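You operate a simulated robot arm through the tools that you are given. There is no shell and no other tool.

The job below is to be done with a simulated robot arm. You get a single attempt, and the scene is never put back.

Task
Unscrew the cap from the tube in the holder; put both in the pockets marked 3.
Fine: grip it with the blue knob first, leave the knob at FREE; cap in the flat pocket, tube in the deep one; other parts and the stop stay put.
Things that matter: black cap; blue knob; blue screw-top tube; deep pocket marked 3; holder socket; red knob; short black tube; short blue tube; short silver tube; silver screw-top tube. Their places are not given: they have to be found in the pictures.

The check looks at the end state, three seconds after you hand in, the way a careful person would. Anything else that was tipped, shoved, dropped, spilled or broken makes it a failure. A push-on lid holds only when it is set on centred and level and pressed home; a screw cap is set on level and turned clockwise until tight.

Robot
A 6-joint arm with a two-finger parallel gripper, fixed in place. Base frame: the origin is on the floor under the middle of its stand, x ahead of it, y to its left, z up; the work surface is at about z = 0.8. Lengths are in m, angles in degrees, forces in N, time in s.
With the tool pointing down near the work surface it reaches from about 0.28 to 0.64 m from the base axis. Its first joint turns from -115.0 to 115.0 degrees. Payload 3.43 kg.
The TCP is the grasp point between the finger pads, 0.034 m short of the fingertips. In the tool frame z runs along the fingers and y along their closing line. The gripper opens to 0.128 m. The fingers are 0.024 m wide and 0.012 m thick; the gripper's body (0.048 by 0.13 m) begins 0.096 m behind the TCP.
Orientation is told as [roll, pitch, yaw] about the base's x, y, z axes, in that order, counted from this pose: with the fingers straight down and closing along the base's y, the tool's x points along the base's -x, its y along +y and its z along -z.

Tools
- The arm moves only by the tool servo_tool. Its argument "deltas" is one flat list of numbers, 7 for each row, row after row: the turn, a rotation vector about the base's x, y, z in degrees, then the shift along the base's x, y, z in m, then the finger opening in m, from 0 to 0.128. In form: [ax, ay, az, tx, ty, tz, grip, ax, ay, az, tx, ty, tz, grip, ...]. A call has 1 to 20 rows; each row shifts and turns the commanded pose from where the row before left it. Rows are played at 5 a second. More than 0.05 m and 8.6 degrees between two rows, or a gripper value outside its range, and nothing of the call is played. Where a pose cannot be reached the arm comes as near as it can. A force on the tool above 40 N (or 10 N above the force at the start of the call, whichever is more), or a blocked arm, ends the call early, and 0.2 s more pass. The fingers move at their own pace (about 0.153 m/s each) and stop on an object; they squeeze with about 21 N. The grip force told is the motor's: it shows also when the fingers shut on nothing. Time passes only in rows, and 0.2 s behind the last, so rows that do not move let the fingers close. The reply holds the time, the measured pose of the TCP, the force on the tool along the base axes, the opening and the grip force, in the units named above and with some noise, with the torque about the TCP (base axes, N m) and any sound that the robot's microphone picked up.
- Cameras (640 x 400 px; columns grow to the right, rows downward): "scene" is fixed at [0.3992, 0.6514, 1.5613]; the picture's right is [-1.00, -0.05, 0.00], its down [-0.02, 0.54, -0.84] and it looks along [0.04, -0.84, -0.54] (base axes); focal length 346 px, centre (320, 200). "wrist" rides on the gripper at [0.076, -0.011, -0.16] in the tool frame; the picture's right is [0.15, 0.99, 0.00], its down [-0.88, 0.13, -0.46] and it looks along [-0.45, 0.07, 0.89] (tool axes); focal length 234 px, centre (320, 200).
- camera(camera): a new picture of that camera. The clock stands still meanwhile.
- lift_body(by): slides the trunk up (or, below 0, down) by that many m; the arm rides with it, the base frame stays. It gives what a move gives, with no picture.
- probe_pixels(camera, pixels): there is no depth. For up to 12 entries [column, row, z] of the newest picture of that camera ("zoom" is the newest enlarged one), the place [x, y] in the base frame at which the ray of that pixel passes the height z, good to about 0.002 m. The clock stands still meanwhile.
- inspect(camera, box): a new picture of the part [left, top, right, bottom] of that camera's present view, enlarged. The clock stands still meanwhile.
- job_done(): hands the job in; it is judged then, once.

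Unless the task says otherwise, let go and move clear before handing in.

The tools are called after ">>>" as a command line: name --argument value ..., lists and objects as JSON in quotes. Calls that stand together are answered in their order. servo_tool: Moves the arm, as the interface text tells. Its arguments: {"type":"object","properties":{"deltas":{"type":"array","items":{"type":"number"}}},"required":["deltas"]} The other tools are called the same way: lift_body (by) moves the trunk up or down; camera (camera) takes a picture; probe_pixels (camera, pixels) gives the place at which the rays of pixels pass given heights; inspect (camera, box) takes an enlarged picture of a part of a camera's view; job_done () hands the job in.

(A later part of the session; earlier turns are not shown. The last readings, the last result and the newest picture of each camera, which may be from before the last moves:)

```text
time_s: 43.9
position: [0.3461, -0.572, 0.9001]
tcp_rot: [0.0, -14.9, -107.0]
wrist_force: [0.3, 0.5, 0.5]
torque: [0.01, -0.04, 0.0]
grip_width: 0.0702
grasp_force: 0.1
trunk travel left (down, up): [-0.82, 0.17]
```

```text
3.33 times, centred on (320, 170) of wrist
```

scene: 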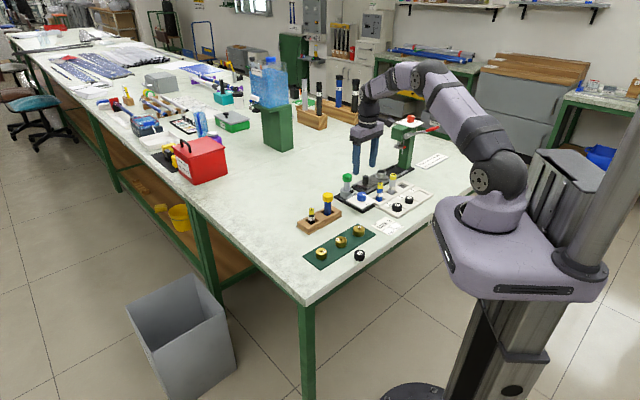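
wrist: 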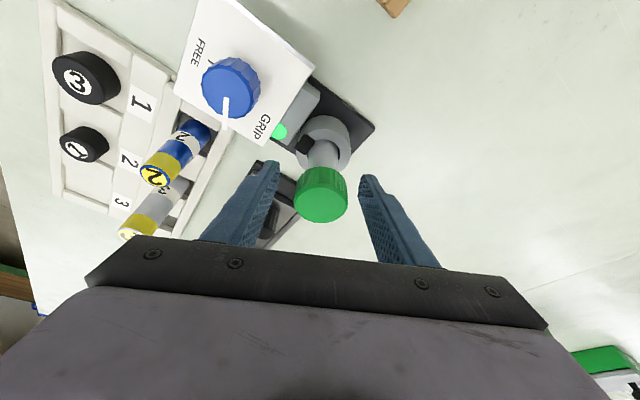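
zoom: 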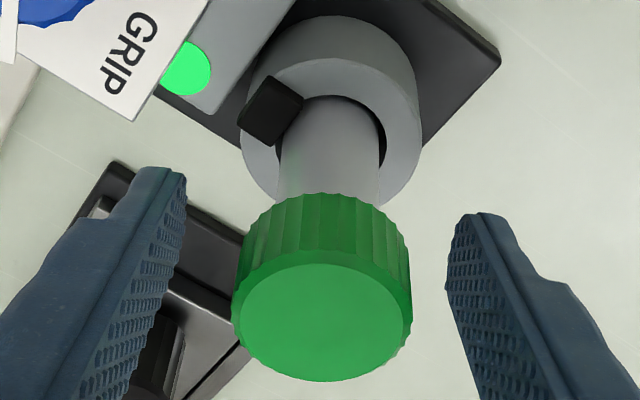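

The thread neck begins to show below the cap (row 207). Third stroke with the same follow.

>>> servo_tool --deltas '[0, 0, 0, 0, 0, 0, 0.03, 0, 0, 0, 0, 0, 0, 0.03, 0, 0, 8, 0, 0, 0.00036, 0.03, 0, 0, 8, 0, 0, 0.00036, 0.03, 0, 0, 8, 0, 0, 0.00036, 0.03, 0, 0, 8, 0, 0, 0.00036, 0.03, 0, 0, 8, 0, 0, 0.00036, 0.03, 0, 0, 8, 0, 0, 0.00036, 0.03]'

>>> inspect --camera "scene" --box '[330, 160, 394, 200]'

```text
time_s: 45.7
position: [0.3455, -0.5707, 0.9023]
tcp_rot: [0.0, -15.0, -58.7]
wrist_force: [-0.5, 0.1, -0.8]
torque: [0.03, 0.04, -0.01]
grip_width: 0.0378
grasp_force: 21.3
trunk travel left (down, up): [-0.82, 0.17]
```

```text
10.00 times, centred on (362, 180) of scene
```

zoom: 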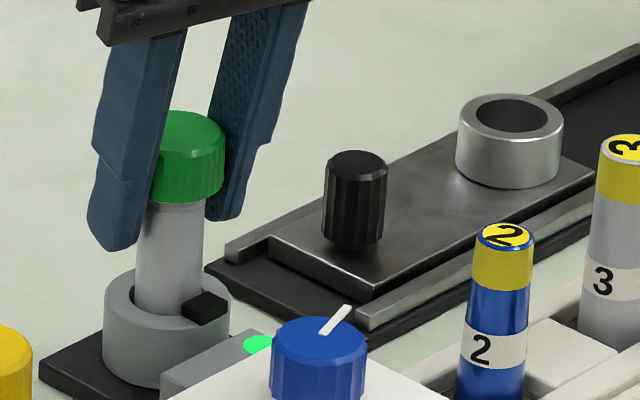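

Forces dropped to about zero, suggesting the cap has come off the thread. I'll turn 24° more and lift 4 mm gently to check.

>>> servo_tool --deltas '[0, 0, 8, 0, 0, 0.00036, 0.03, 0, 0, 8, 0, 0, 0.00036, 0.03, 0, 0, 8, 0, 0, 0.00036, 0.03, 0, 0, 0, 0, 0, 0.001, 0.03, 0, 0, 0, 0, 0, 0.001, 0.03, 0, 0, 0, 0, 0, 0.002, 0.03, 0, 0, 0, 0, 0, 0, 0.03]'

>>> inspect --camera "scene" --box '[330, 160, 394, 200]'

```text
time_s: 47.3
position: [0.3459, -0.5721, 0.9081]
tcp_rot: [0.0, -15.0, -35.0]
wrist_force: [0.1, -0.3, 0.5]
torque: [0.03, -0.01, 0.02]
grip_width: 0.0379
grasp_force: 21.3
trunk travel left (down, up): [-0.82, 0.17]
```

```text
10.00 times, centred on (362, 180) of scene
```

zoom: 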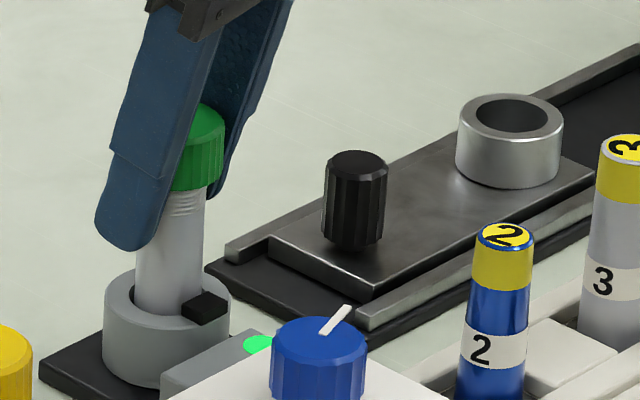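

No force on lifting and the thread is exposed: the cap is free. I'll lift it straight up 5 cm.

>>> servo_tool --deltas '[0, 0, 0, 0, 0, 0.005, 0.03, 0, 0, 0, 0, 0, 0.005, 0.03, 0, 0, 0, 0, 0, 0.01, 0.03, 0, 0, 0, 0, 0, 0.015, 0.03, 0, 0, 0, 0, 0, 0.015, 0.03, 0, 0, 0, 0, 0, 0, 0.03]'

>>> inspect --camera "scene" --box '[330, 140, 410, 200]'

>>> camera --camera "wrist"

```text
time_s: 48.7
position: [0.3463, -0.5723, 0.9585]
tcp_rot: [0.0, -15.1, -34.8]
wrist_force: [-0.1, 0.4, -0.2]
torque: [-0.01, -0.01, 0.01]
grip_width: 0.0375
grasp_force: 21.3
trunk travel left (down, up): [-0.82, 0.17]
```

```text
6.67 times, centred on (370, 170) of scene
```

zoom: 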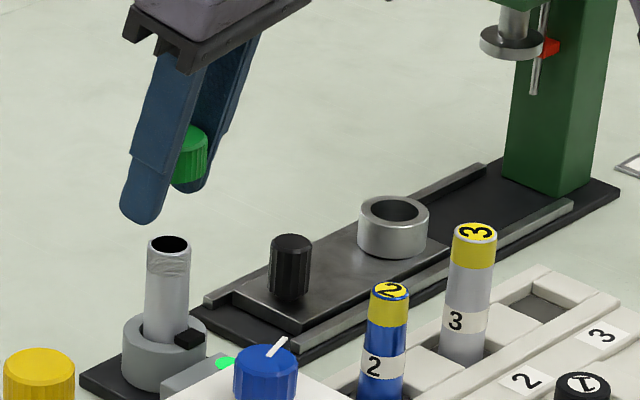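

```text
taken
```

wrist: 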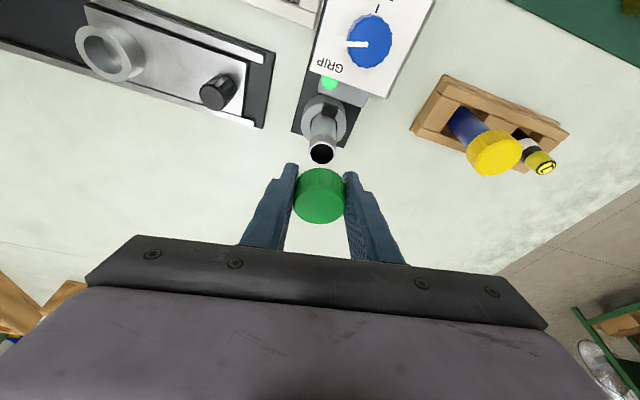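

The cap is off and held, but my fingertips reach 26 mm below its bottom, so before placing it in a flat pocket I'll need a higher grip. Let me look closely at the tray to measure its pockets.

>>> inspect --camera "scene" --box '[376, 165, 440, 205]'

```text
10.00 times, centred on (408, 185) of scene
```

zoom: 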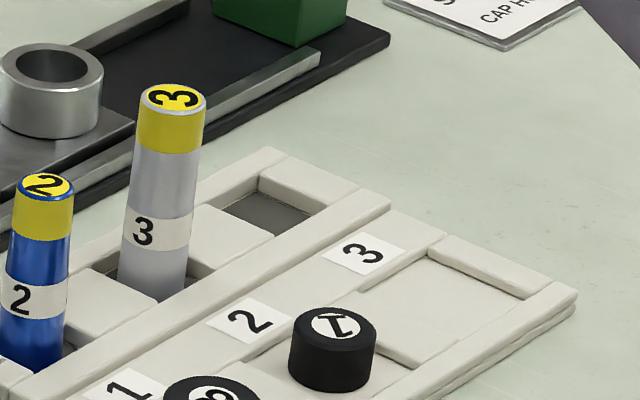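

>>> probe_pixels --camera "zoom" --pixels '[[275, 236, 0.81], [275, 236, 0.82], [275, 236, 0.825], [321, 207, 0.82], [259, 176, 0.82], [430, 236, 0.82], [430, 254, 0.81], [525, 299, 0.82], [525, 299, 0.81], [362, 293, 0.82], [440, 278, 0.81], [577, 292, 0.82]]'

>>> servo_tool --deltas '[0, 0, -8, 0, 0, 0, 0.03, 0, 0, -8, 0, 0, 0, 0.03, 0, 0, -8, 0, 0, 0, 0.03, 0, 0, 0, 0, 0, 0, 0.03]'

```text
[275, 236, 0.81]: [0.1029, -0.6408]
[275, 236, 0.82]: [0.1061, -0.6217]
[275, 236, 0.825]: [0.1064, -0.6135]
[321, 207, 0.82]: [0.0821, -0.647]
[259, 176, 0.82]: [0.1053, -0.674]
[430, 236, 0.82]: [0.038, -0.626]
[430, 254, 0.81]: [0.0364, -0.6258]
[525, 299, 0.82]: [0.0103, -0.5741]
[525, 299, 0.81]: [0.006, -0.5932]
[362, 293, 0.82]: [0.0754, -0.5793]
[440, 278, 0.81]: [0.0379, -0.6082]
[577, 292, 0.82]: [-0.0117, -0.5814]
```

```text
time_s: 49.7
position: [0.3468, -0.5726, 0.9571]
tcp_rot: [0.0, -15.0, -59.0]
wrist_force: [-0.5, 0.3, 0.1]
torque: [0.03, -0.01, 0.0]
grip_width: 0.0377
grasp_force: 21.2
trunk travel left (down, up): [-0.82, 0.17]
```

Tray top is at about z 0.814 and the flat pocket floor about 0.806, so the cap must be held by its upper part. I'll set it loosely back on the thread end, then regrip higher with the fingertips.

>>> servo_tool --deltas '[0, 0, 0, 0, 0, -0.015, 0.03, 0, 0, 0, -0.0004, 0.0004, -0.015, 0.03, 0, 0, 0, 0, 0, -0.01, 0.03, 0, 0, 0, 0, 0, -0.006, 0.03, 0, 0, 0, 0, 0, -0.002, 0.03, 0, 0, 0, 0, 0, -0.002, 0.03, 0, 0, 0, 0, 0, 0, 0.03]'

>>> inspect --camera "scene" --box '[330, 160, 394, 200]'

```text
time_s: 51.3
position: [0.3454, -0.5719, 0.9081]
tcp_rot: [-0.1, -15.1, -58.9]
wrist_force: [-0.1, 0.3, -1.4]
torque: [0.02, -0.01, 0.0]
grip_width: 0.0379
grasp_force: 21.2
trunk travel left (down, up): [-0.82, 0.17]
```

```text
10.00 times, centred on (362, 180) of scene
```

zoom: 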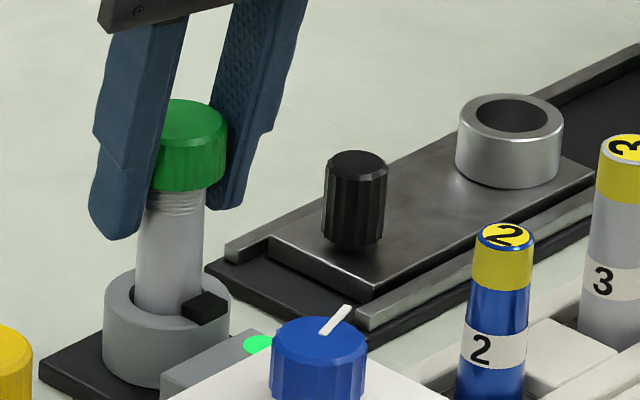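

>>> servo_tool --deltas '[0, 0, 0, 0.0005, 0, -0.001, 0.03, 0, 0, 0, 0, 0, -0.001, 0.03, 0, 0, 0, 0, 0, -0.001, 0.03, 0, 0, 0, 0, 0, 0, 0.03]'

```text
time_s: 52.3
position: [0.3462, -0.5718, 0.9042]
tcp_rot: [-0.1, -14.9, -58.9]
wrist_force: [-0.7, 0.6, 0.2]
torque: [-0.04, 0.01, -0.01]
grip_width: 0.0378
grasp_force: 20.8
trunk travel left (down, up): [-0.82, 0.17]
```

>>> servo_tool --deltas '[0, 0, 0, 0, 0, -0.001, 0.03, 0, 0, 0, 0, 0, -0.001, 0.03, 0, 0, 0, 0, 0, 0, 0.03]'

>>> inspect --camera "scene" --box '[330, 160, 394, 200]'

```text
time_s: 53.1
position: [0.3458, -0.5719, 0.9021]
tcp_rot: [0.0, -15.0, -58.9]
wrist_force: [0.0, 0.9, 0.0]
torque: [-0.01, -0.03, 0.04]
grip_width: 0.0379
grasp_force: 21.1
trunk travel left (down, up): [-0.82, 0.17]
```

```text
10.00 times, centred on (362, 180) of scene
```

zoom: 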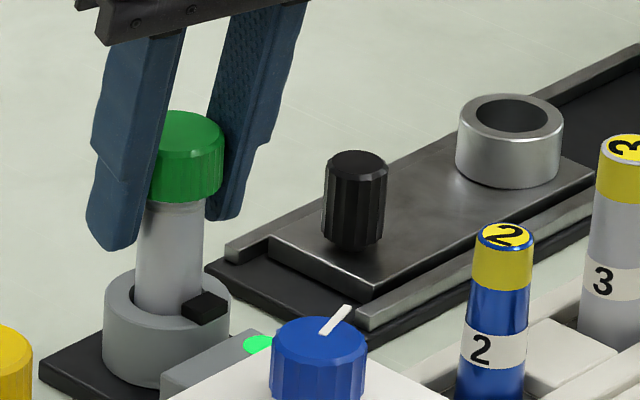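

>>> servo_tool --deltas '[0, 0, 0, 0, 0, -0.001, 0.03, 0, 0, 0, 0, 0, -0.001, 0.03, 0, 0, 0, 0, 0, 0, 0.03]'

```text
time_s: 53.9
position: [0.3468, -0.5723, 0.9]
tcp_rot: [0.0, -15.0, -59.0]
wrist_force: [-1.0, -3.0, -0.6]
torque: [-0.05, 0.02, 0.03]
grip_width: 0.0379
grasp_force: 21.2
trunk travel left (down, up): [-0.82, 0.17]
```

>>> servo_tool --deltas '[0, 0, 0, 0, 0, -0.001, 0.03, 0, 0, 0, 0, 0, -0.001, 0.03, 0, 0, 0, 0, 0, 0, 0.03]'

>>> inspect --camera "scene" --box '[330, 160, 394, 200]'

```text
time_s: 54.7
position: [0.3462, -0.5712, 0.8993]
tcp_rot: [0.0, -15.1, -58.9]
wrist_force: [0.2, -4.6, 4.0]
torque: [0.03, 0.05, -0.02]
grip_width: 0.0378
grasp_force: 21.2
trunk travel left (down, up): [-0.82, 0.17]
```

```text
10.00 times, centred on (362, 180) of scene
```

zoom: 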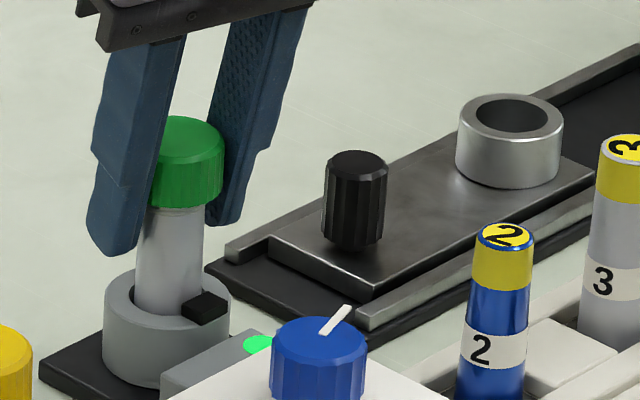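

Contact: 4 N upward at z 0.8993, so the cap rests on the thread. I'll open, rise, reduce the tilt to 10° and align for a fingertip grip on the cap's upper part.

>>> servo_tool --deltas '[0, 0, 0, 0, 0, 0.0005, 0.07, 0, 0, 0, 0, 0, 0, 0.07, 0, 0, 0, 0, 0, 0.02, 0.07, 4.28, 2.585, 0, -0.0028, 0.0046, 0.016, 0.07, 0, 0, 0, 0, 0, 0, 0.07]'

>>> inspect --camera "scene" --box '[330, 160, 394, 200]'

>>> inspect --camera "wrist" --box '[260, 100, 380, 220]'

```text
time_s: 55.9
position: [0.3437, -0.5659, 0.9353]
tcp_rot: [-0.1, -9.9, -58.9]
wrist_force: [-0.5, 0.0, 0.7]
torque: [-0.02, 0.0, -0.04]
grip_width: 0.0699
grasp_force: 0.1
trunk travel left (down, up): [-0.82, 0.17]
```

```text
10.00 times, centred on (362, 180) of scene
```

zoom: 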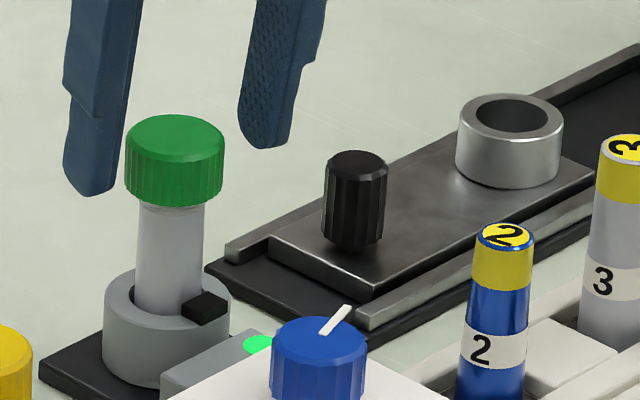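

```text
3.33 times, centred on (320, 160) of wrist
```

zoom: 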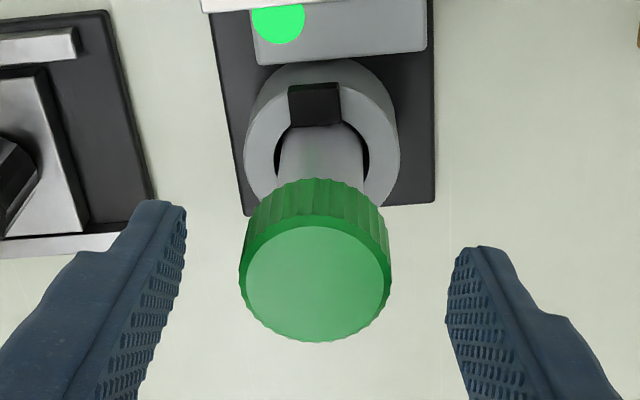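

The cap rests level on the tube (top at row 114). I'll check the cap centre relative to the fingers.

>>> probe_pixels --camera "zoom" --pixels '[[316, 278, 0.91], [239, 278, 0.91], [392, 278, 0.91], [316, 342, 0.91], [316, 214, 0.91], [172, 215, 0.9], [460, 260, 0.9]]'

```text
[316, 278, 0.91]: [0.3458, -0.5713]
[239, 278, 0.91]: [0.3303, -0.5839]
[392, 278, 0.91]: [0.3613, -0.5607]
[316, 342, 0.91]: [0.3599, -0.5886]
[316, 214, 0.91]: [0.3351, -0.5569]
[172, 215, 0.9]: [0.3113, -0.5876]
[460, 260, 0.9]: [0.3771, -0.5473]
```

Cap centre (0.346,-0.572); the fingertip axis is about 1.3 mm short. Shift slightly outward and close.

>>> servo_tool --deltas '[0, 0, 0, 0.0002, -0.0013, 0, 0.07, 0, 0, 0, 0, 0, 0, 0.03, 0, 0, 0, 0, 0, 0, 0.03, 0, 0, 0, 0, 0, 0, 0.03]'

>>> inspect --camera "scene" --box '[330, 160, 394, 200]'

```text
time_s: 56.9
position: [0.3433, -0.5678, 0.9346]
tcp_rot: [0.1, -9.9, -58.9]
wrist_force: [-0.7, 0.0, -0.4]
torque: [0.01, 0.06, 0.01]
grip_width: 0.0375
grasp_force: 21.1
trunk travel left (down, up): [-0.82, 0.17]
```

```text
10.00 times, centred on (362, 180) of scene
```

zoom: 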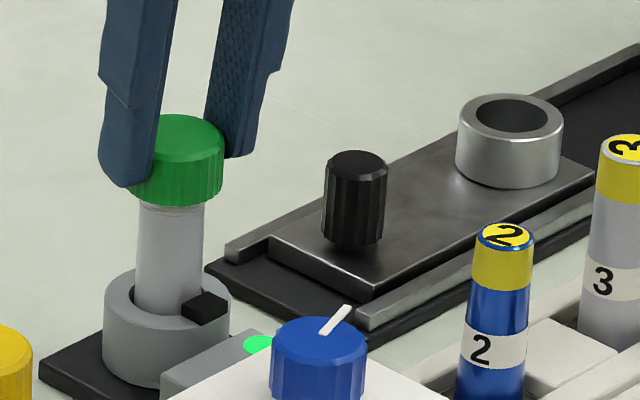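

Gripped at 0.0375 on the upper part of the cap. Lift gently.

>>> servo_tool --deltas '[0, 0, 0, 0, 0, 0.002, 0.03, 0, 0, 0, 0, 0, 0.003, 0.03, 0, 0, 0, 0, 0, 0.005, 0.03, 0, 0, 0, 0, 0, 0.01, 0.03, 0, 0, 0, 0, 0, 0, 0.03]'

>>> inspect --camera "scene" --box '[330, 150, 394, 190]'

```text
time_s: 58.1
position: [0.344, -0.5691, 0.9573]
tcp_rot: [0.0, -10.3, -58.9]
wrist_force: [0.4, 0.2, 0.5]
torque: [0.01, 0.02, 0.03]
grip_width: 0.0302
grasp_force: 0.0
trunk travel left (down, up): [-0.82, 0.17]
```

```text
10.00 times, centred on (362, 170) of scene
```

zoom: 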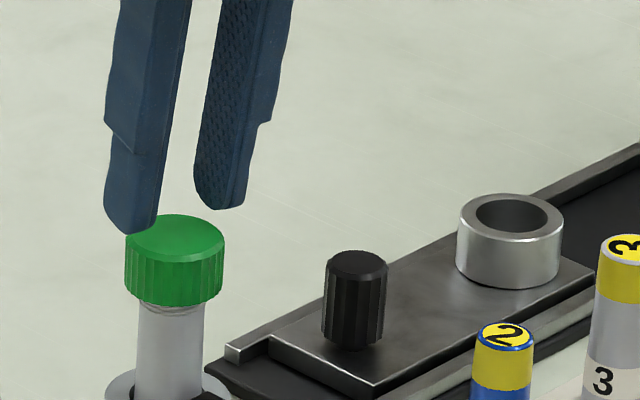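

The fingers slipped off: the cap had re-engaged the thread when I pressed it down (it stays at row 114 equivalent). I'll regrip with the fingertips at 12° tilt from yaw -107 and unscrew the remaining part while lifting.

>>> servo_tool --deltas '[0, 0, 0, 0, 0, 0.01, 0.07, -1.71, -1.03, 0, 0, 0, 0, 0.07, 0, 0, -8, 0.0007, 0.0004, 0, 0.07, 0, 0, -8, 0.0007, 0.0004, 0, 0.07, 0, 0, -8, 0.0007, 0.0004, 0, 0.07, 0, 0, -8, 0.0007, 0.0004, 0, 0.07, 0, 0, -8, 0.0007, 0.0004, 0, 0.07, 0, 0, -8, 0.0008, 0.0003, 0, 0.07, 0, 0, 0, 0, 0, 0, 0.07]'

>>> inspect --camera "wrist" --box '[260, 100, 380, 220]'

```text
time_s: 60.1
position: [0.3488, -0.5656, 0.9651]
tcp_rot: [0.0, -11.9, -107.0]
wrist_force: [0.5, 0.6, -0.4]
torque: [0.03, 0.01, -0.01]
grip_width: 0.0698
grasp_force: 0.1
trunk travel left (down, up): [-0.82, 0.17]
```

```text
3.33 times, centred on (320, 160) of wrist
```

zoom: 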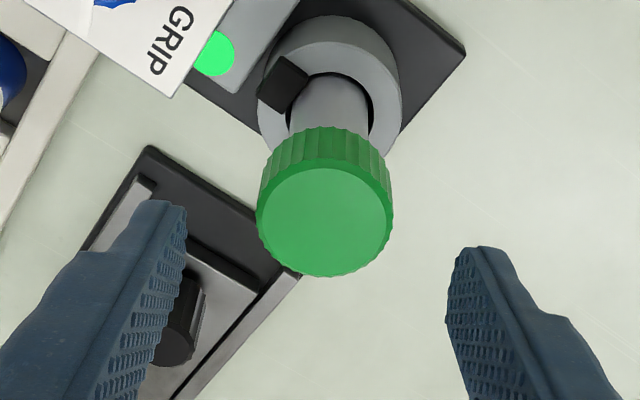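

>>> probe_pixels --camera "zoom" --pixels '[[325, 219, 0.91], [256, 219, 0.91], [394, 219, 0.91], [325, 277, 0.91]]'

>>> servo_tool --deltas '[0, 0, 0, -0.0004, -0.0006, -0.016, 0.07, 0, 0, 0, 0, 0, -0.015, 0.07, 0, 0, 0, 0, 0, 0, 0.07]'

```text
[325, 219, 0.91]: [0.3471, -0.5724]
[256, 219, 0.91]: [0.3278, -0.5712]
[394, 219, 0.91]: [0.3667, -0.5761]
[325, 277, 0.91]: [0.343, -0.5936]
```

```text
time_s: 60.9
position: [0.3477, -0.5663, 0.9329]
tcp_rot: [0.0, -12.0, -106.9]
wrist_force: [-0.4, 0.1, 0.2]
torque: [-0.02, 0.01, 0.0]
grip_width: 0.0699
grasp_force: 0.2
trunk travel left (down, up): [-0.82, 0.17]
```

Aligned. Close and turn 48° with the TCP circling the cap axis and following upward.

>>> servo_tool --deltas '[0, 0, 0, 0, 0, 0, 0.03, 0, 0, 0, 0, 0, 0, 0.03, 0, 0, 0, 0, 0, 0, 0.03, 0, 0, 8, -0.00083, 0.00019, 0.00036, 0.03, 0, 0, 8, -0.00084, 8e-05, 0.00036, 0.03, 0, 0, 8, -0.00085, -5e-05, 0.00036, 0.03, 0, 0, 8, -0.00084, -0.00016, 0.00036, 0.03, 0, 0, 8, -0.0008, -0.00027, 0.00036, 0.03, 0, 0, 8, -0.00076, -0.00039, 0.00036, 0.03]'

>>> inspect --camera "scene" --box '[330, 160, 394, 200]'

```text
time_s: 62.9
position: [0.3434, -0.5667, 0.936]
tcp_rot: [0.0, -11.8, -58.8]
wrist_force: [1.6, -0.2, -4.8]
torque: [0.05, -0.03, -0.48]
grip_width: 0.0379
grasp_force: 21.2
trunk travel left (down, up): [-0.82, 0.17]
```

```text
10.00 times, centred on (362, 180) of scene
```

zoom: 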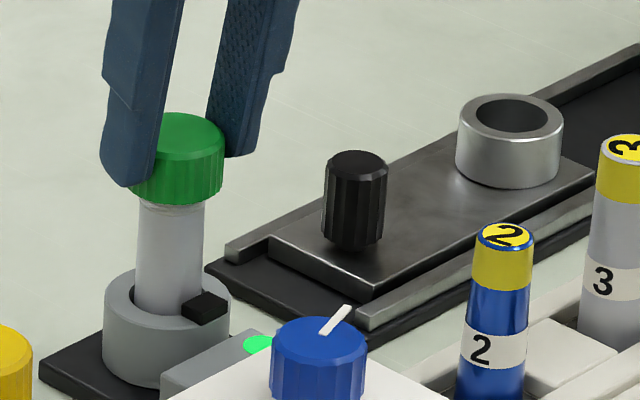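

There is a -0.48 N·m torque and the follow pulled up too much (-4.8 N). I'll keep turning without lifting, to see whether it comes free.

>>> servo_tool --deltas '[0, 0, 0, 0, 0, -0.001, 0.03, 0, 0, 8, -0.0007, -0.00049, 0, 0.03, 0, 0, 8, -0.00062, -0.00058, 0, 0.03, 0, 0, 8, -0.00054, -0.00066, 0, 0.03, 0, 0, 0, 0, 0, 0, 0.03]'

>>> inspect --camera "scene" --box '[330, 160, 394, 200]'

```text
time_s: 64.1
position: [0.3403, -0.5678, 0.9351]
tcp_rot: [0.0, -12.0, -34.8]
wrist_force: [0.8, -0.7, 0.3]
torque: [-0.04, -0.06, -0.32]
grip_width: 0.0349
grasp_force: 20.8
trunk travel left (down, up): [-0.82, 0.17]
```

```text
10.00 times, centred on (362, 180) of scene
```

zoom: 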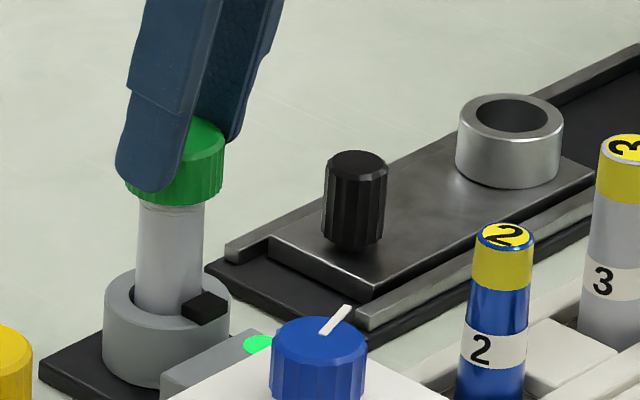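

The fingers slipped round the cap (width dropped to 0.0349) and the cap did not follow. I'll open, rise slightly, and look.

>>> servo_tool --deltas '[0, 0, 0, 0, 0, 0, 0.07, 0, 0, 0, 0, 0, 0, 0.07, 0, 0, 0, 0, 0, 0.03, 0.07, 0, 0, 0, 0, 0, 0, 0.07]'

>>> inspect --camera "scene" --box '[330, 160, 394, 200]'

>>> inspect --camera "wrist" --box '[260, 100, 380, 220]'

```text
time_s: 65.1
position: [0.3415, -0.5687, 0.9667]
tcp_rot: [0.0, -12.0, -34.9]
wrist_force: [0.1, -0.3, -0.5]
torque: [-0.01, 0.03, -0.03]
grip_width: 0.0699
grasp_force: 0.0
trunk travel left (down, up): [-0.82, 0.17]
```

```text
10.00 times, centred on (362, 180) of scene
```

zoom: 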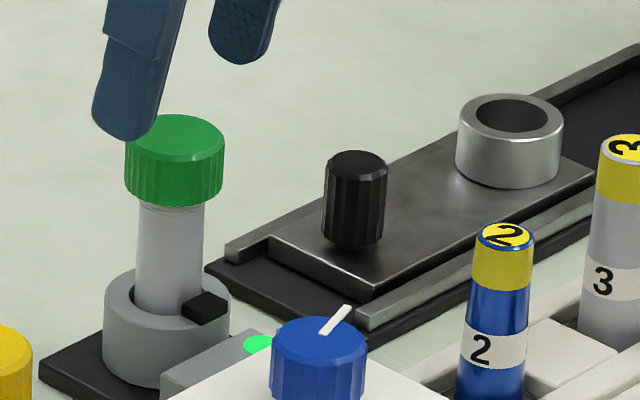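

```text
3.33 times, centred on (320, 160) of wrist
```

zoom: 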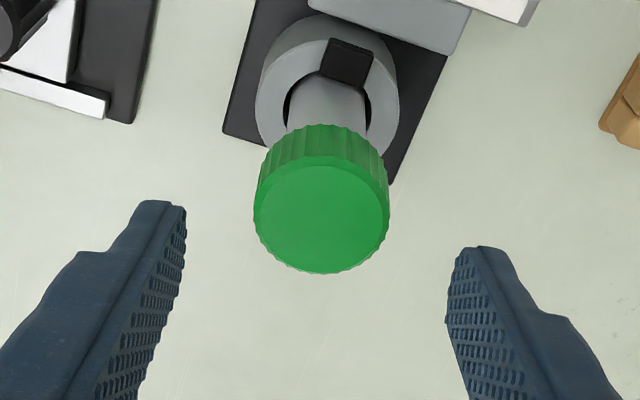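

The cap is level at the same place. I'll go back to the full-depth grip at 15° tilt that worked, and turn in small steps watching the torque.

>>> servo_tool --deltas '[-1.72, -2.46, 0, 0.0047, -0.0033, 0, 0.07, 0, 0, -8, 0, 0, 0, 0.07, 0, 0, -8, 0, 0, 0, 0.07, 0, 0, -8, 0, 0, 0, 0.07, 0, 0, -8, 0, 0, 0, 0.07, 0, 0, -8, 0, 0, 0, 0.07, 0, 0, -8, 0, 0, 0, 0.07, 0, 0, -8, 0, 0, 0, 0.07, 0, 0, -8, 0, 0, 0, 0.07, 0, 0, -8, 0, 0, 0, 0.07, 0, 0, 0, 0, 0, -0.02, 0.07, 0, 0, 0, 0, 0, -0.02, 0.07, 0, 0, 0, 0, 0, -0.015, 0.07, 0, 0, 0, 0, 0, -0.01, 0.07, 0, 0, 0, 0, 0, 0, 0.07]'

>>> inspect --camera "wrist" --box '[260, 100, 380, 220]'

```text
time_s: 68.3
position: [0.3447, -0.5716, 0.8995]
tcp_rot: [0.0, -15.0, -106.9]
wrist_force: [0.3, 0.6, 0.5]
torque: [0.02, 0.0, 0.0]
grip_width: 0.0698
grasp_force: 0.1
trunk travel left (down, up): [-0.82, 0.17]
```

```text
3.33 times, centred on (320, 160) of wrist
```

zoom: 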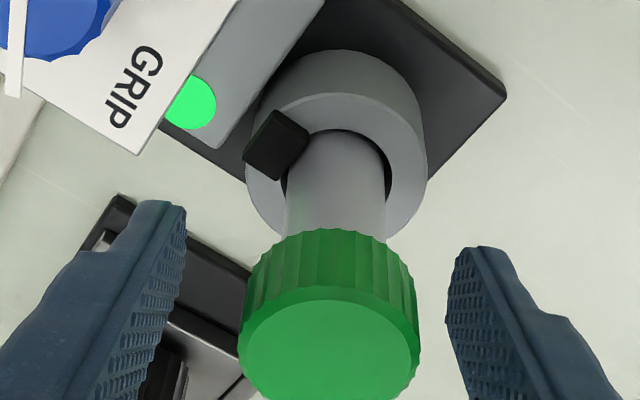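

The cap is about 1.5 mm off to one side of the finger centre; I'll shift x by +0.0014, close, and turn 16° to read the torque.

>>> servo_tool --deltas '[0, 0, 0, 0.0014, -0.0004, 0.0005, 0.07, 0, 0, 0, 0, 0, 0, 0.03, 0, 0, 0, 0, 0, 0, 0.03, 0, 0, 0, 0, 0, 0, 0.03, 0, 0, 8, 0, 0, 0.0002, 0.03, 0, 0, 8, 0, 0, 0.0002, 0.03]'

>>> inspect --camera "scene" --box '[330, 160, 394, 200]'

```text
time_s: 69.7
position: [0.3462, -0.5721, 0.9004]
tcp_rot: [0.0, -14.9, -90.8]
wrist_force: [-2.2, 2.2, 0.0]
torque: [-0.01, -0.05, -0.27]
grip_width: 0.0369
grasp_force: 21.0
trunk travel left (down, up): [-0.82, 0.17]
```

```text
10.00 times, centred on (362, 180) of scene
```

zoom: 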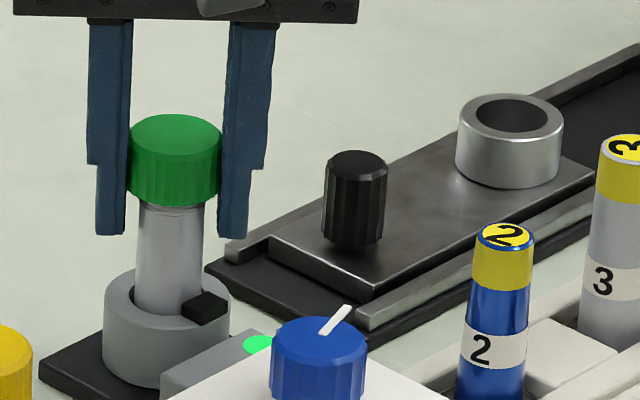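

Torque -0.27 N·m is building. I'll turn 16° more and look at the torque again.

>>> servo_tool --deltas '[0, 0, 6, 0, 0, 0.0002, 0.03, 0, 0, 6, 0, 0, 0.0002, 0.03, 0, 0, 6, 0, 0, 0.0002, 0.03]'

>>> inspect --camera "scene" --box '[330, 160, 394, 200]'

```text
time_s: 70.5
position: [0.347, -0.5719, 0.9009]
tcp_rot: [0.0, -14.9, -72.8]
wrist_force: [-5.2, 1.2, -2.5]
torque: [0.03, 0.03, -0.73]
grip_width: 0.036
grasp_force: 20.8
trunk travel left (down, up): [-0.82, 0.17]
```

```text
10.00 times, centred on (362, 180) of scene
```

zoom: 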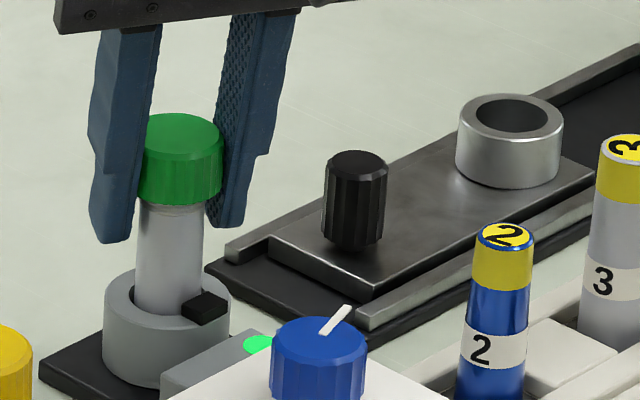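

The torque rises to -0.73 N·m: the cap is blocked counter-clockwise, as if it had caught crosswise on the thread start. I'll release, turn to yaw -35, regrip, and turn it clockwise a little so it seats properly on the thread before unscrewing again.

>>> servo_tool --deltas '[0, 0, 0, 0, 0, 0, 0.07, 0, 0, 0, 0, 0, 0, 0.07, 0, 0, 8, 0, 0, 0, 0.07, 0, 0, 8, 0, 0, 0, 0.07, 0, 0, 8, 0, 0, 0, 0.07, 0, 0, 8, 0, 0, 0, 0.07, 0, 0, 6, 0, 0, -0.0005, 0.07, 0, 0, 0, 0, 0, 0, 0.07]'

>>> inspect --camera "wrist" --box '[280, 140, 360, 240]'

>>> inspect --camera "scene" --box '[330, 165, 362, 185]'

```text
time_s: 72.3
position: [0.3466, -0.5729, 0.901]
tcp_rot: [-0.1, -15.0, -34.8]
wrist_force: [0.0, 0.4, -0.1]
torque: [-0.03, -0.03, 0.01]
grip_width: 0.0699
grasp_force: 0.0
trunk travel left (down, up): [-0.82, 0.17]
```

```text
4.00 times, centred on (320, 190) of wrist
```

zoom: 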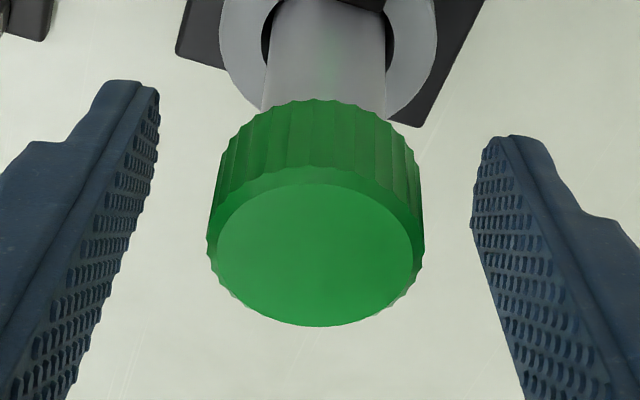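

```text
16.00 times, centred on (346, 175) of scene
```

zoom: 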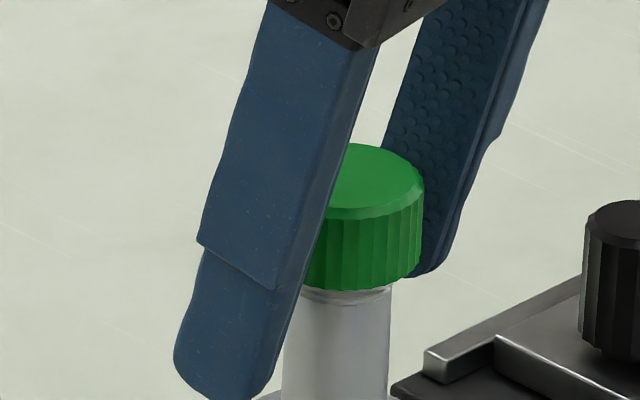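

Now grip and turn clockwise 24°, following slightly down, and read the torque.

>>> servo_tool --deltas '[0, 0, 0, 0, 0, 0, 0.03, 0, 0, 0, 0, 0, 0, 0.03, 0, 0, 0, 0, 0, 0, 0.03, 0, 0, -8, 0, 0, -0.0003, 0.03, 0, 0, -8, 0, 0, -0.0003, 0.03, 0, 0, -8, 0, 0, -0.0003, 0.03]'

>>> inspect --camera "scene" --box '[330, 160, 394, 200]'

```text
time_s: 73.7
position: [0.3472, -0.5733, 0.9006]
tcp_rot: [0.0, -15.1, -59.0]
wrist_force: [-2.0, -4.3, 0.3]
torque: [0.04, 0.03, 0.03]
grip_width: 0.0354
grasp_force: 21.4
trunk travel left (down, up): [-0.82, 0.17]
```

```text
10.00 times, centred on (362, 180) of scene
```

zoom: 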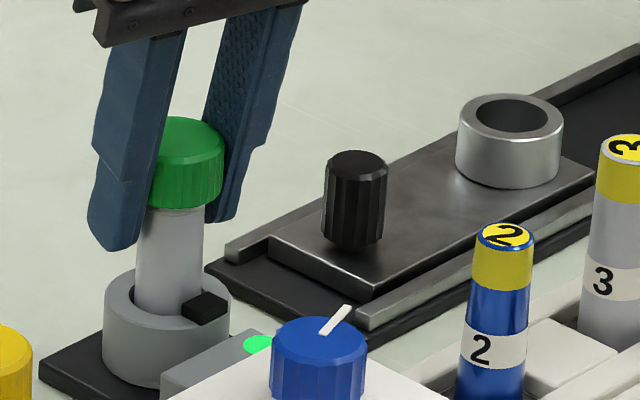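

Clockwise it turns freely and sinks (top row 117), so it sits properly on the thread. Now turn counter-clockwise again with upward follow and watch whether it comes off.

>>> servo_tool --deltas '[0, 0, 8, 0, 0, 0.0004, 0.03, 0, 0, 8, 0, 0, 0.0004, 0.03, 0, 0, 8, 0, 0, 0.0004, 0.03, 0, 0, 8, 0, 0, 0.0004, 0.03]'

>>> inspect --camera "scene" --box '[330, 160, 394, 200]'

```text
time_s: 74.7
position: [0.3462, -0.5724, 0.9018]
tcp_rot: [0.1, -15.0, -26.8]
wrist_force: [0.2, 0.1, 0.0]
torque: [-0.01, -0.04, -0.02]
grip_width: 0.0351
grasp_force: 21.1
trunk travel left (down, up): [-0.82, 0.17]
```

```text
10.00 times, centred on (362, 180) of scene
```

zoom: 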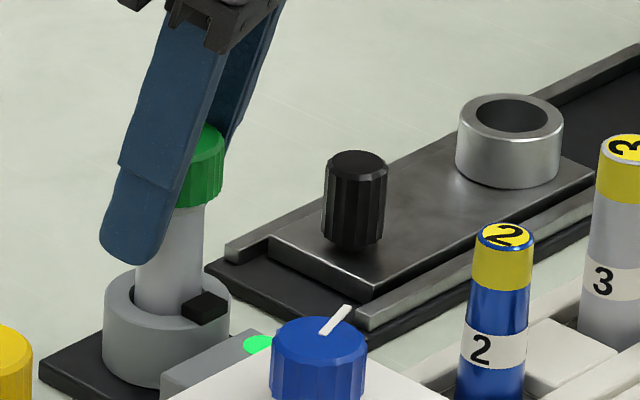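

Torque and force are zero now, so it seems free. Lift 4 mm to verify.

>>> servo_tool --deltas '[0, 0, 0, 0, 0, 0.001, 0.03, 0, 0, 0, 0, 0, 0.001, 0.03, 0, 0, 0, 0, 0, 0.002, 0.03]'

>>> inspect --camera "scene" --box '[330, 160, 394, 200]'

```text
time_s: 75.5
position: [0.3475, -0.5721, 0.9067]
tcp_rot: [-0.1, -15.0, -26.9]
wrist_force: [0.8, -0.2, -0.2]
torque: [-0.02, -0.01, 0.03]
grip_width: 0.0351
grasp_force: 21.4
trunk travel left (down, up): [-0.82, 0.17]
```

```text
10.00 times, centred on (362, 180) of scene
```

zoom: 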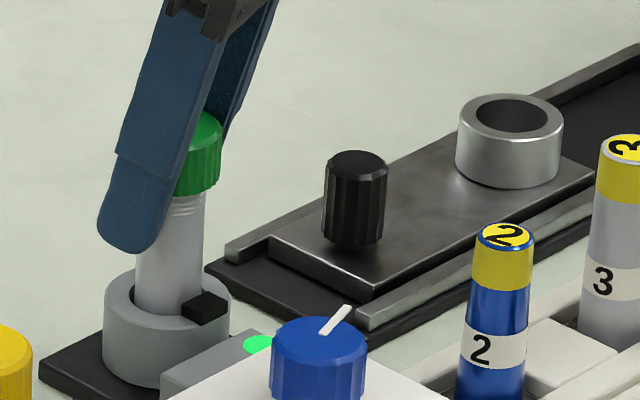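

The thread is exposed again, so the cap is free. To change to a fingertip grip, I'll set it back, turn it clockwise 40° so it is properly engaged, then regrip higher and unscrew with the fingertips.

>>> servo_tool --deltas '[0, 0, 0, -0.0004, 0, -0.002, 0.03, 0, 0, 0, 0, 0, -0.002, 0.03, 0, 0, 0, 0, 0, -0.001, 0.03, 0, 0, 0, 0, 0, -0.001, 0.03, 0, 0, 0, 0, 0, -0.001, 0.03, 0, 0, 0, 0, 0, 0, 0.03]'

>>> inspect --camera "scene" --box '[330, 160, 394, 200]'

```text
time_s: 76.9
position: [0.347, -0.5729, 0.9003]
tcp_rot: [0.0, -15.1, -26.9]
wrist_force: [0.2, 0.0, 0.1]
torque: [-0.01, -0.02, -0.05]
grip_width: 0.0349
grasp_force: 21.2
trunk travel left (down, up): [-0.82, 0.17]
```

```text
10.00 times, centred on (362, 180) of scene
```

zoom: 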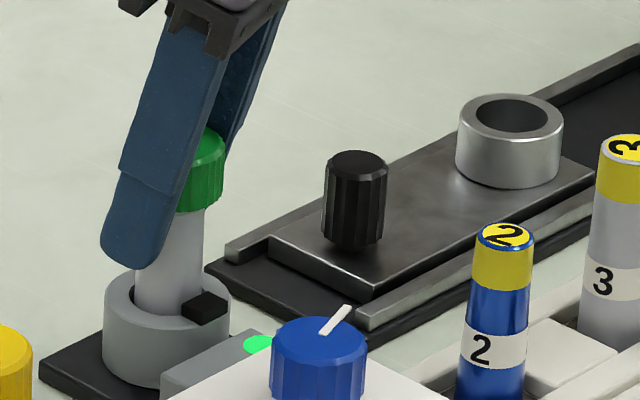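

>>> inspect --camera "wrist" --box '[270, 120, 370, 240]'

>>> inspect --camera "scene" --box '[330, 168, 362, 188]'

```text
3.33 times, centred on (320, 180) of wrist
```

zoom: 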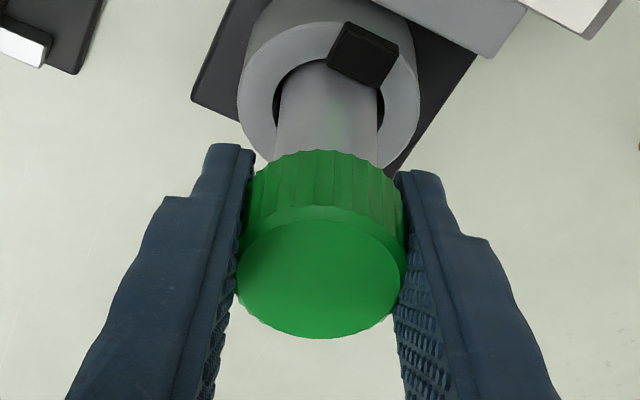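

```text
16.00 times, centred on (346, 178) of scene
```

zoom: 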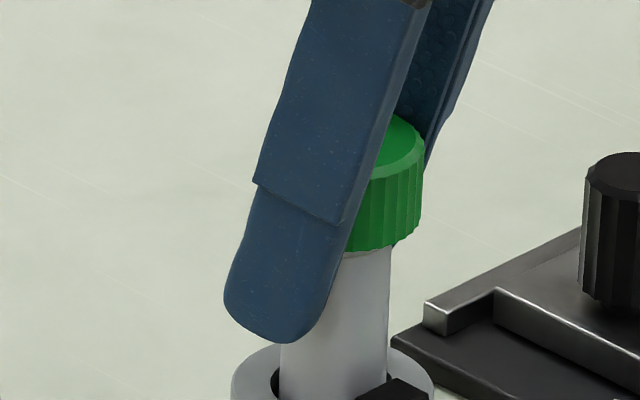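

The cap looks slightly tilted in the fingers. I'll lower it further onto the thread until contact so it levels out.

>>> servo_tool --deltas '[0, 0, 0, 0, 0, -0.001, 0.03, 0, 0, 0, 0, 0, -0.001, 0.03, 0, 0, 0, 0, 0, 0, 0.03]'

>>> inspect --camera "scene" --box '[330, 168, 362, 188]'

```text
time_s: 77.7
position: [0.3471, -0.5728, 0.8969]
tcp_rot: [-0.1, -15.1, -27.0]
wrist_force: [0.6, 0.2, 0.0]
torque: [0.02, 0.0, 0.02]
grip_width: 0.0353
grasp_force: 21.5
trunk travel left (down, up): [-0.82, 0.17]
```

```text
16.00 times, centred on (346, 178) of scene
```

zoom: 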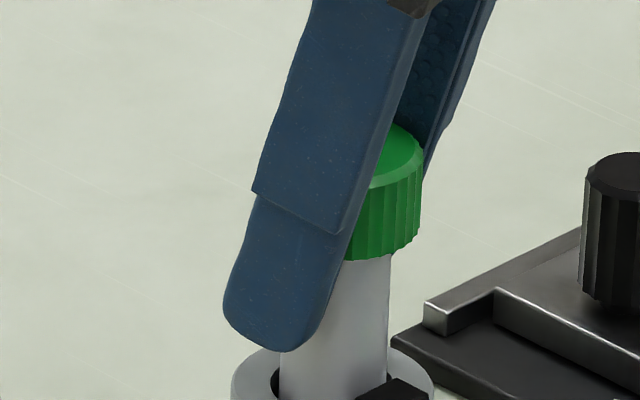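

No contact yet although the cap is only ~2.5 mm above its original seat, so in this tilted state it slid over the thread without catching. I'll lower gently until it touches the seat and then release it there to level.

>>> servo_tool --deltas '[0, 0, 0, 0, 0, -0.001, 0.03, 0, 0, 0, 0, 0, -0.0005, 0.03, 0, 0, 0, 0, 0, 0, 0.03]'

>>> inspect --camera "scene" --box '[330, 168, 362, 188]'

```text
time_s: 78.5
position: [0.3473, -0.5722, 0.8956]
tcp_rot: [0.0, -15.0, -26.9]
wrist_force: [-0.6, -0.2, 0.5]
torque: [0.02, 0.0, 0.0]
grip_width: 0.0351
grasp_force: 21.3
trunk travel left (down, up): [-0.82, 0.17]
```

```text
16.00 times, centred on (346, 178) of scene
```

zoom: 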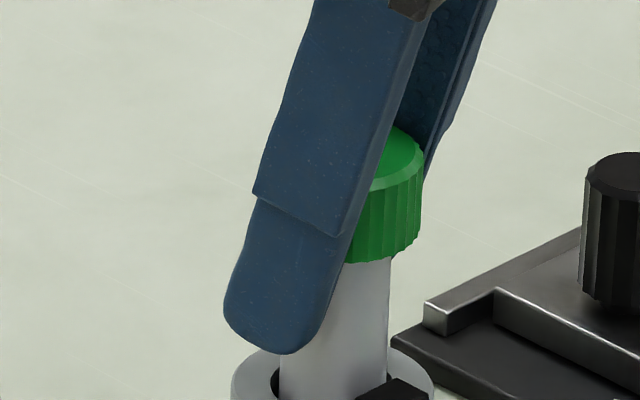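

>>> servo_tool --deltas '[0, 0, 0, 0, 0, -0.0005, 0.03, 0, 0, 0, 0, 0, 0, 0.05, 0, 0, 0, 0, 0, 0, 0.07, 0, 0, 0, 0, 0, 0, 0.07]'

>>> inspect --camera "scene" --box '[330, 160, 394, 200]'

>>> inspect --camera "wrist" --box '[270, 120, 370, 240]'

```text
time_s: 79.5
position: [0.3462, -0.5728, 0.8951]
tcp_rot: [-0.1, -14.9, -26.9]
wrist_force: [-0.3, 0.2, 0.2]
torque: [0.03, 0.01, -0.04]
grip_width: 0.0701
grasp_force: 0.1
trunk travel left (down, up): [-0.82, 0.17]
```

```text
10.00 times, centred on (362, 180) of scene
```

zoom: 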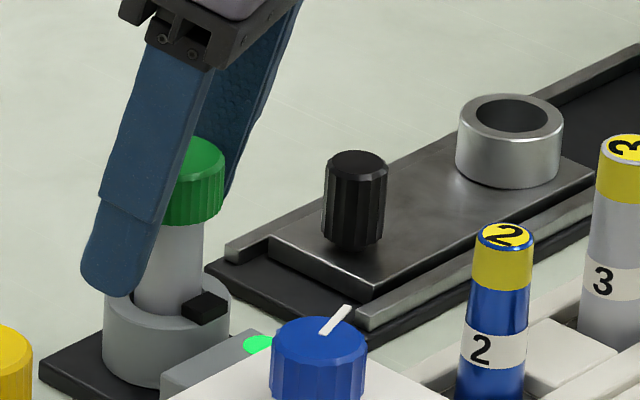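

```text
3.33 times, centred on (320, 180) of wrist
```

zoom: 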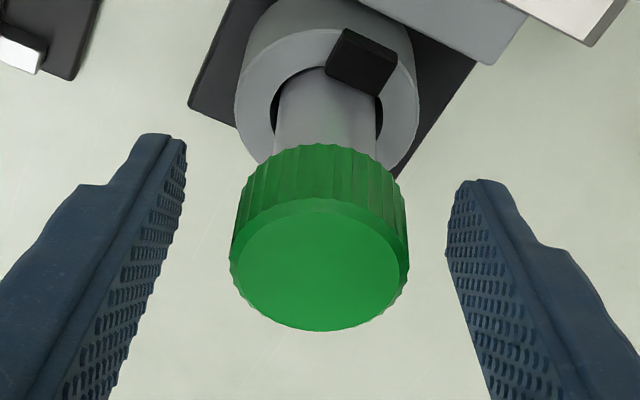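

The cap is level again, sitting at its original height (bottom row ~224) apparently without being screwed. I'll raise and align for the fingertip grip at 12° tilt.

>>> servo_tool --deltas '[0, 0, 0, 0, 0, 0.02, 0.07, 0, 0, -8, -0.0008, 0.0014, 0.0107, 0.07, 0, 0, -8, -0.0008, 0.0014, 0, 0.07, 0, 0, -8, -0.0008, 0.0014, 0, 0.07, 0, 0, -8, -0.0008, 0.0015, 0, 0.07, 2.57, 1.545, 0, 0, 0, 0, 0.07, 0, 0, 0, 0, 0, 0, 0.07]'

>>> inspect --camera "scene" --box '[330, 160, 394, 200]'

>>> inspect --camera "wrist" --box '[260, 100, 380, 220]'

```text
time_s: 81.1
position: [0.3436, -0.5662, 0.9264]
tcp_rot: [0.1, -12.0, -58.8]
wrist_force: [1.0, 1.2, -0.3]
torque: [-0.01, 0.02, 0.01]
grip_width: 0.07
grasp_force: 0.2
trunk travel left (down, up): [-0.82, 0.17]
```

```text
10.00 times, centred on (362, 180) of scene
```

zoom: 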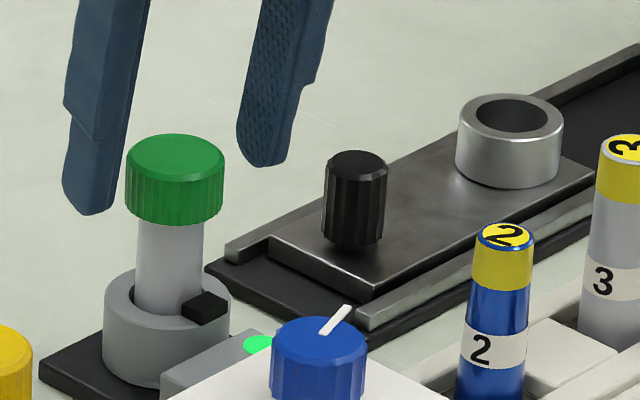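

```text
3.33 times, centred on (320, 160) of wrist
```

zoom: 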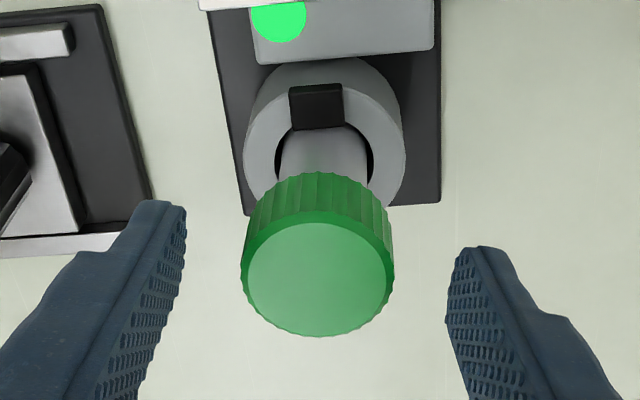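

Cap sits level and centred between the fingers. Close with the tips and lift 3 mm gently.

>>> servo_tool --deltas '[0, 0, 0, -0.0003, -0.0006, -0.0005, 0.07, 0, 0, 0, 0, 0, 0, 0.03, 0, 0, 0, 0, 0, 0, 0.03, 0, 0, 0, 0, 0, 0, 0.03, 0, 0, 0, 0, 0, 0.001, 0.03, 0, 0, 0, 0, 0, 0.001, 0.03]'

>>> inspect --camera "scene" --box '[330, 160, 394, 200]'

```text
time_s: 82.5
position: [0.3431, -0.5682, 0.9273]
tcp_rot: [0.1, -12.0, -58.9]
wrist_force: [0.2, 0.3, 0.2]
torque: [0.0, 0.01, -0.03]
grip_width: 0.0368
grasp_force: 20.6
trunk travel left (down, up): [-0.82, 0.17]
```

```text
10.00 times, centred on (362, 180) of scene
```

zoom: 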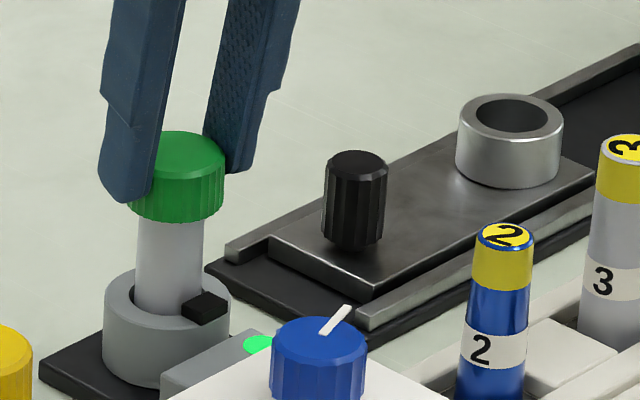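

It lifts freely (0.2 N). I'll continue lifting in small steps while watching the force.

>>> servo_tool --deltas '[0, 0, 0, 0, 0, 0.002, 0.03, 0, 0, 0, 0, 0, 0.002, 0.03]'

>>> inspect --camera "scene" --box '[330, 160, 394, 200]'

```text
time_s: 83.1
position: [0.3429, -0.5676, 0.9316]
tcp_rot: [0.0, -12.0, -58.9]
wrist_force: [0.4, 0.2, 0.3]
torque: [0.02, 0.0, 0.01]
grip_width: 0.0369
grasp_force: 21.1
trunk travel left (down, up): [-0.82, 0.17]
```

```text
10.00 times, centred on (362, 180) of scene
```

zoom: 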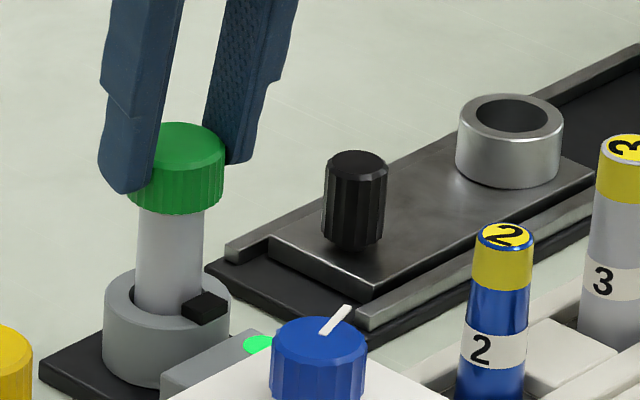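

The cap follows (bottom row 213) with no force. Continue up in small rows past the thread end.

>>> servo_tool --deltas '[0, 0, 0, 0, 0, 0.002, 0.03, 0, 0, 0, 0, 0, 0.002, 0.03, 0, 0, 0, 0, 0, 0.002, 0.03]'

>>> inspect --camera "scene" --box '[330, 160, 394, 200]'

```text
time_s: 83.9
position: [0.3445, -0.5669, 0.9378]
tcp_rot: [0.0, -12.0, -59.0]
wrist_force: [-1.5, -0.9, -1.4]
torque: [0.02, -0.03, 0.01]
grip_width: 0.0369
grasp_force: 21.1
trunk travel left (down, up): [-0.82, 0.17]
```

```text
10.00 times, centred on (362, 180) of scene
```

zoom: 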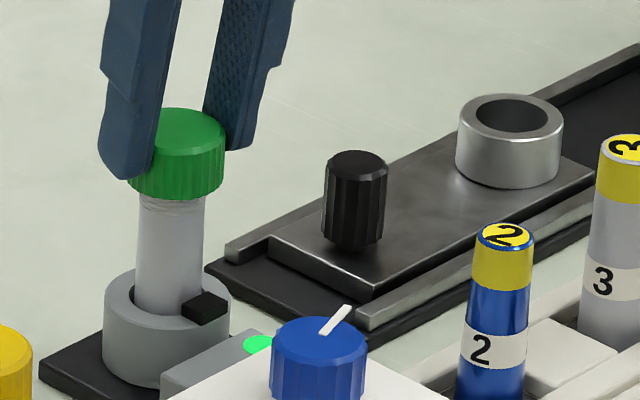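

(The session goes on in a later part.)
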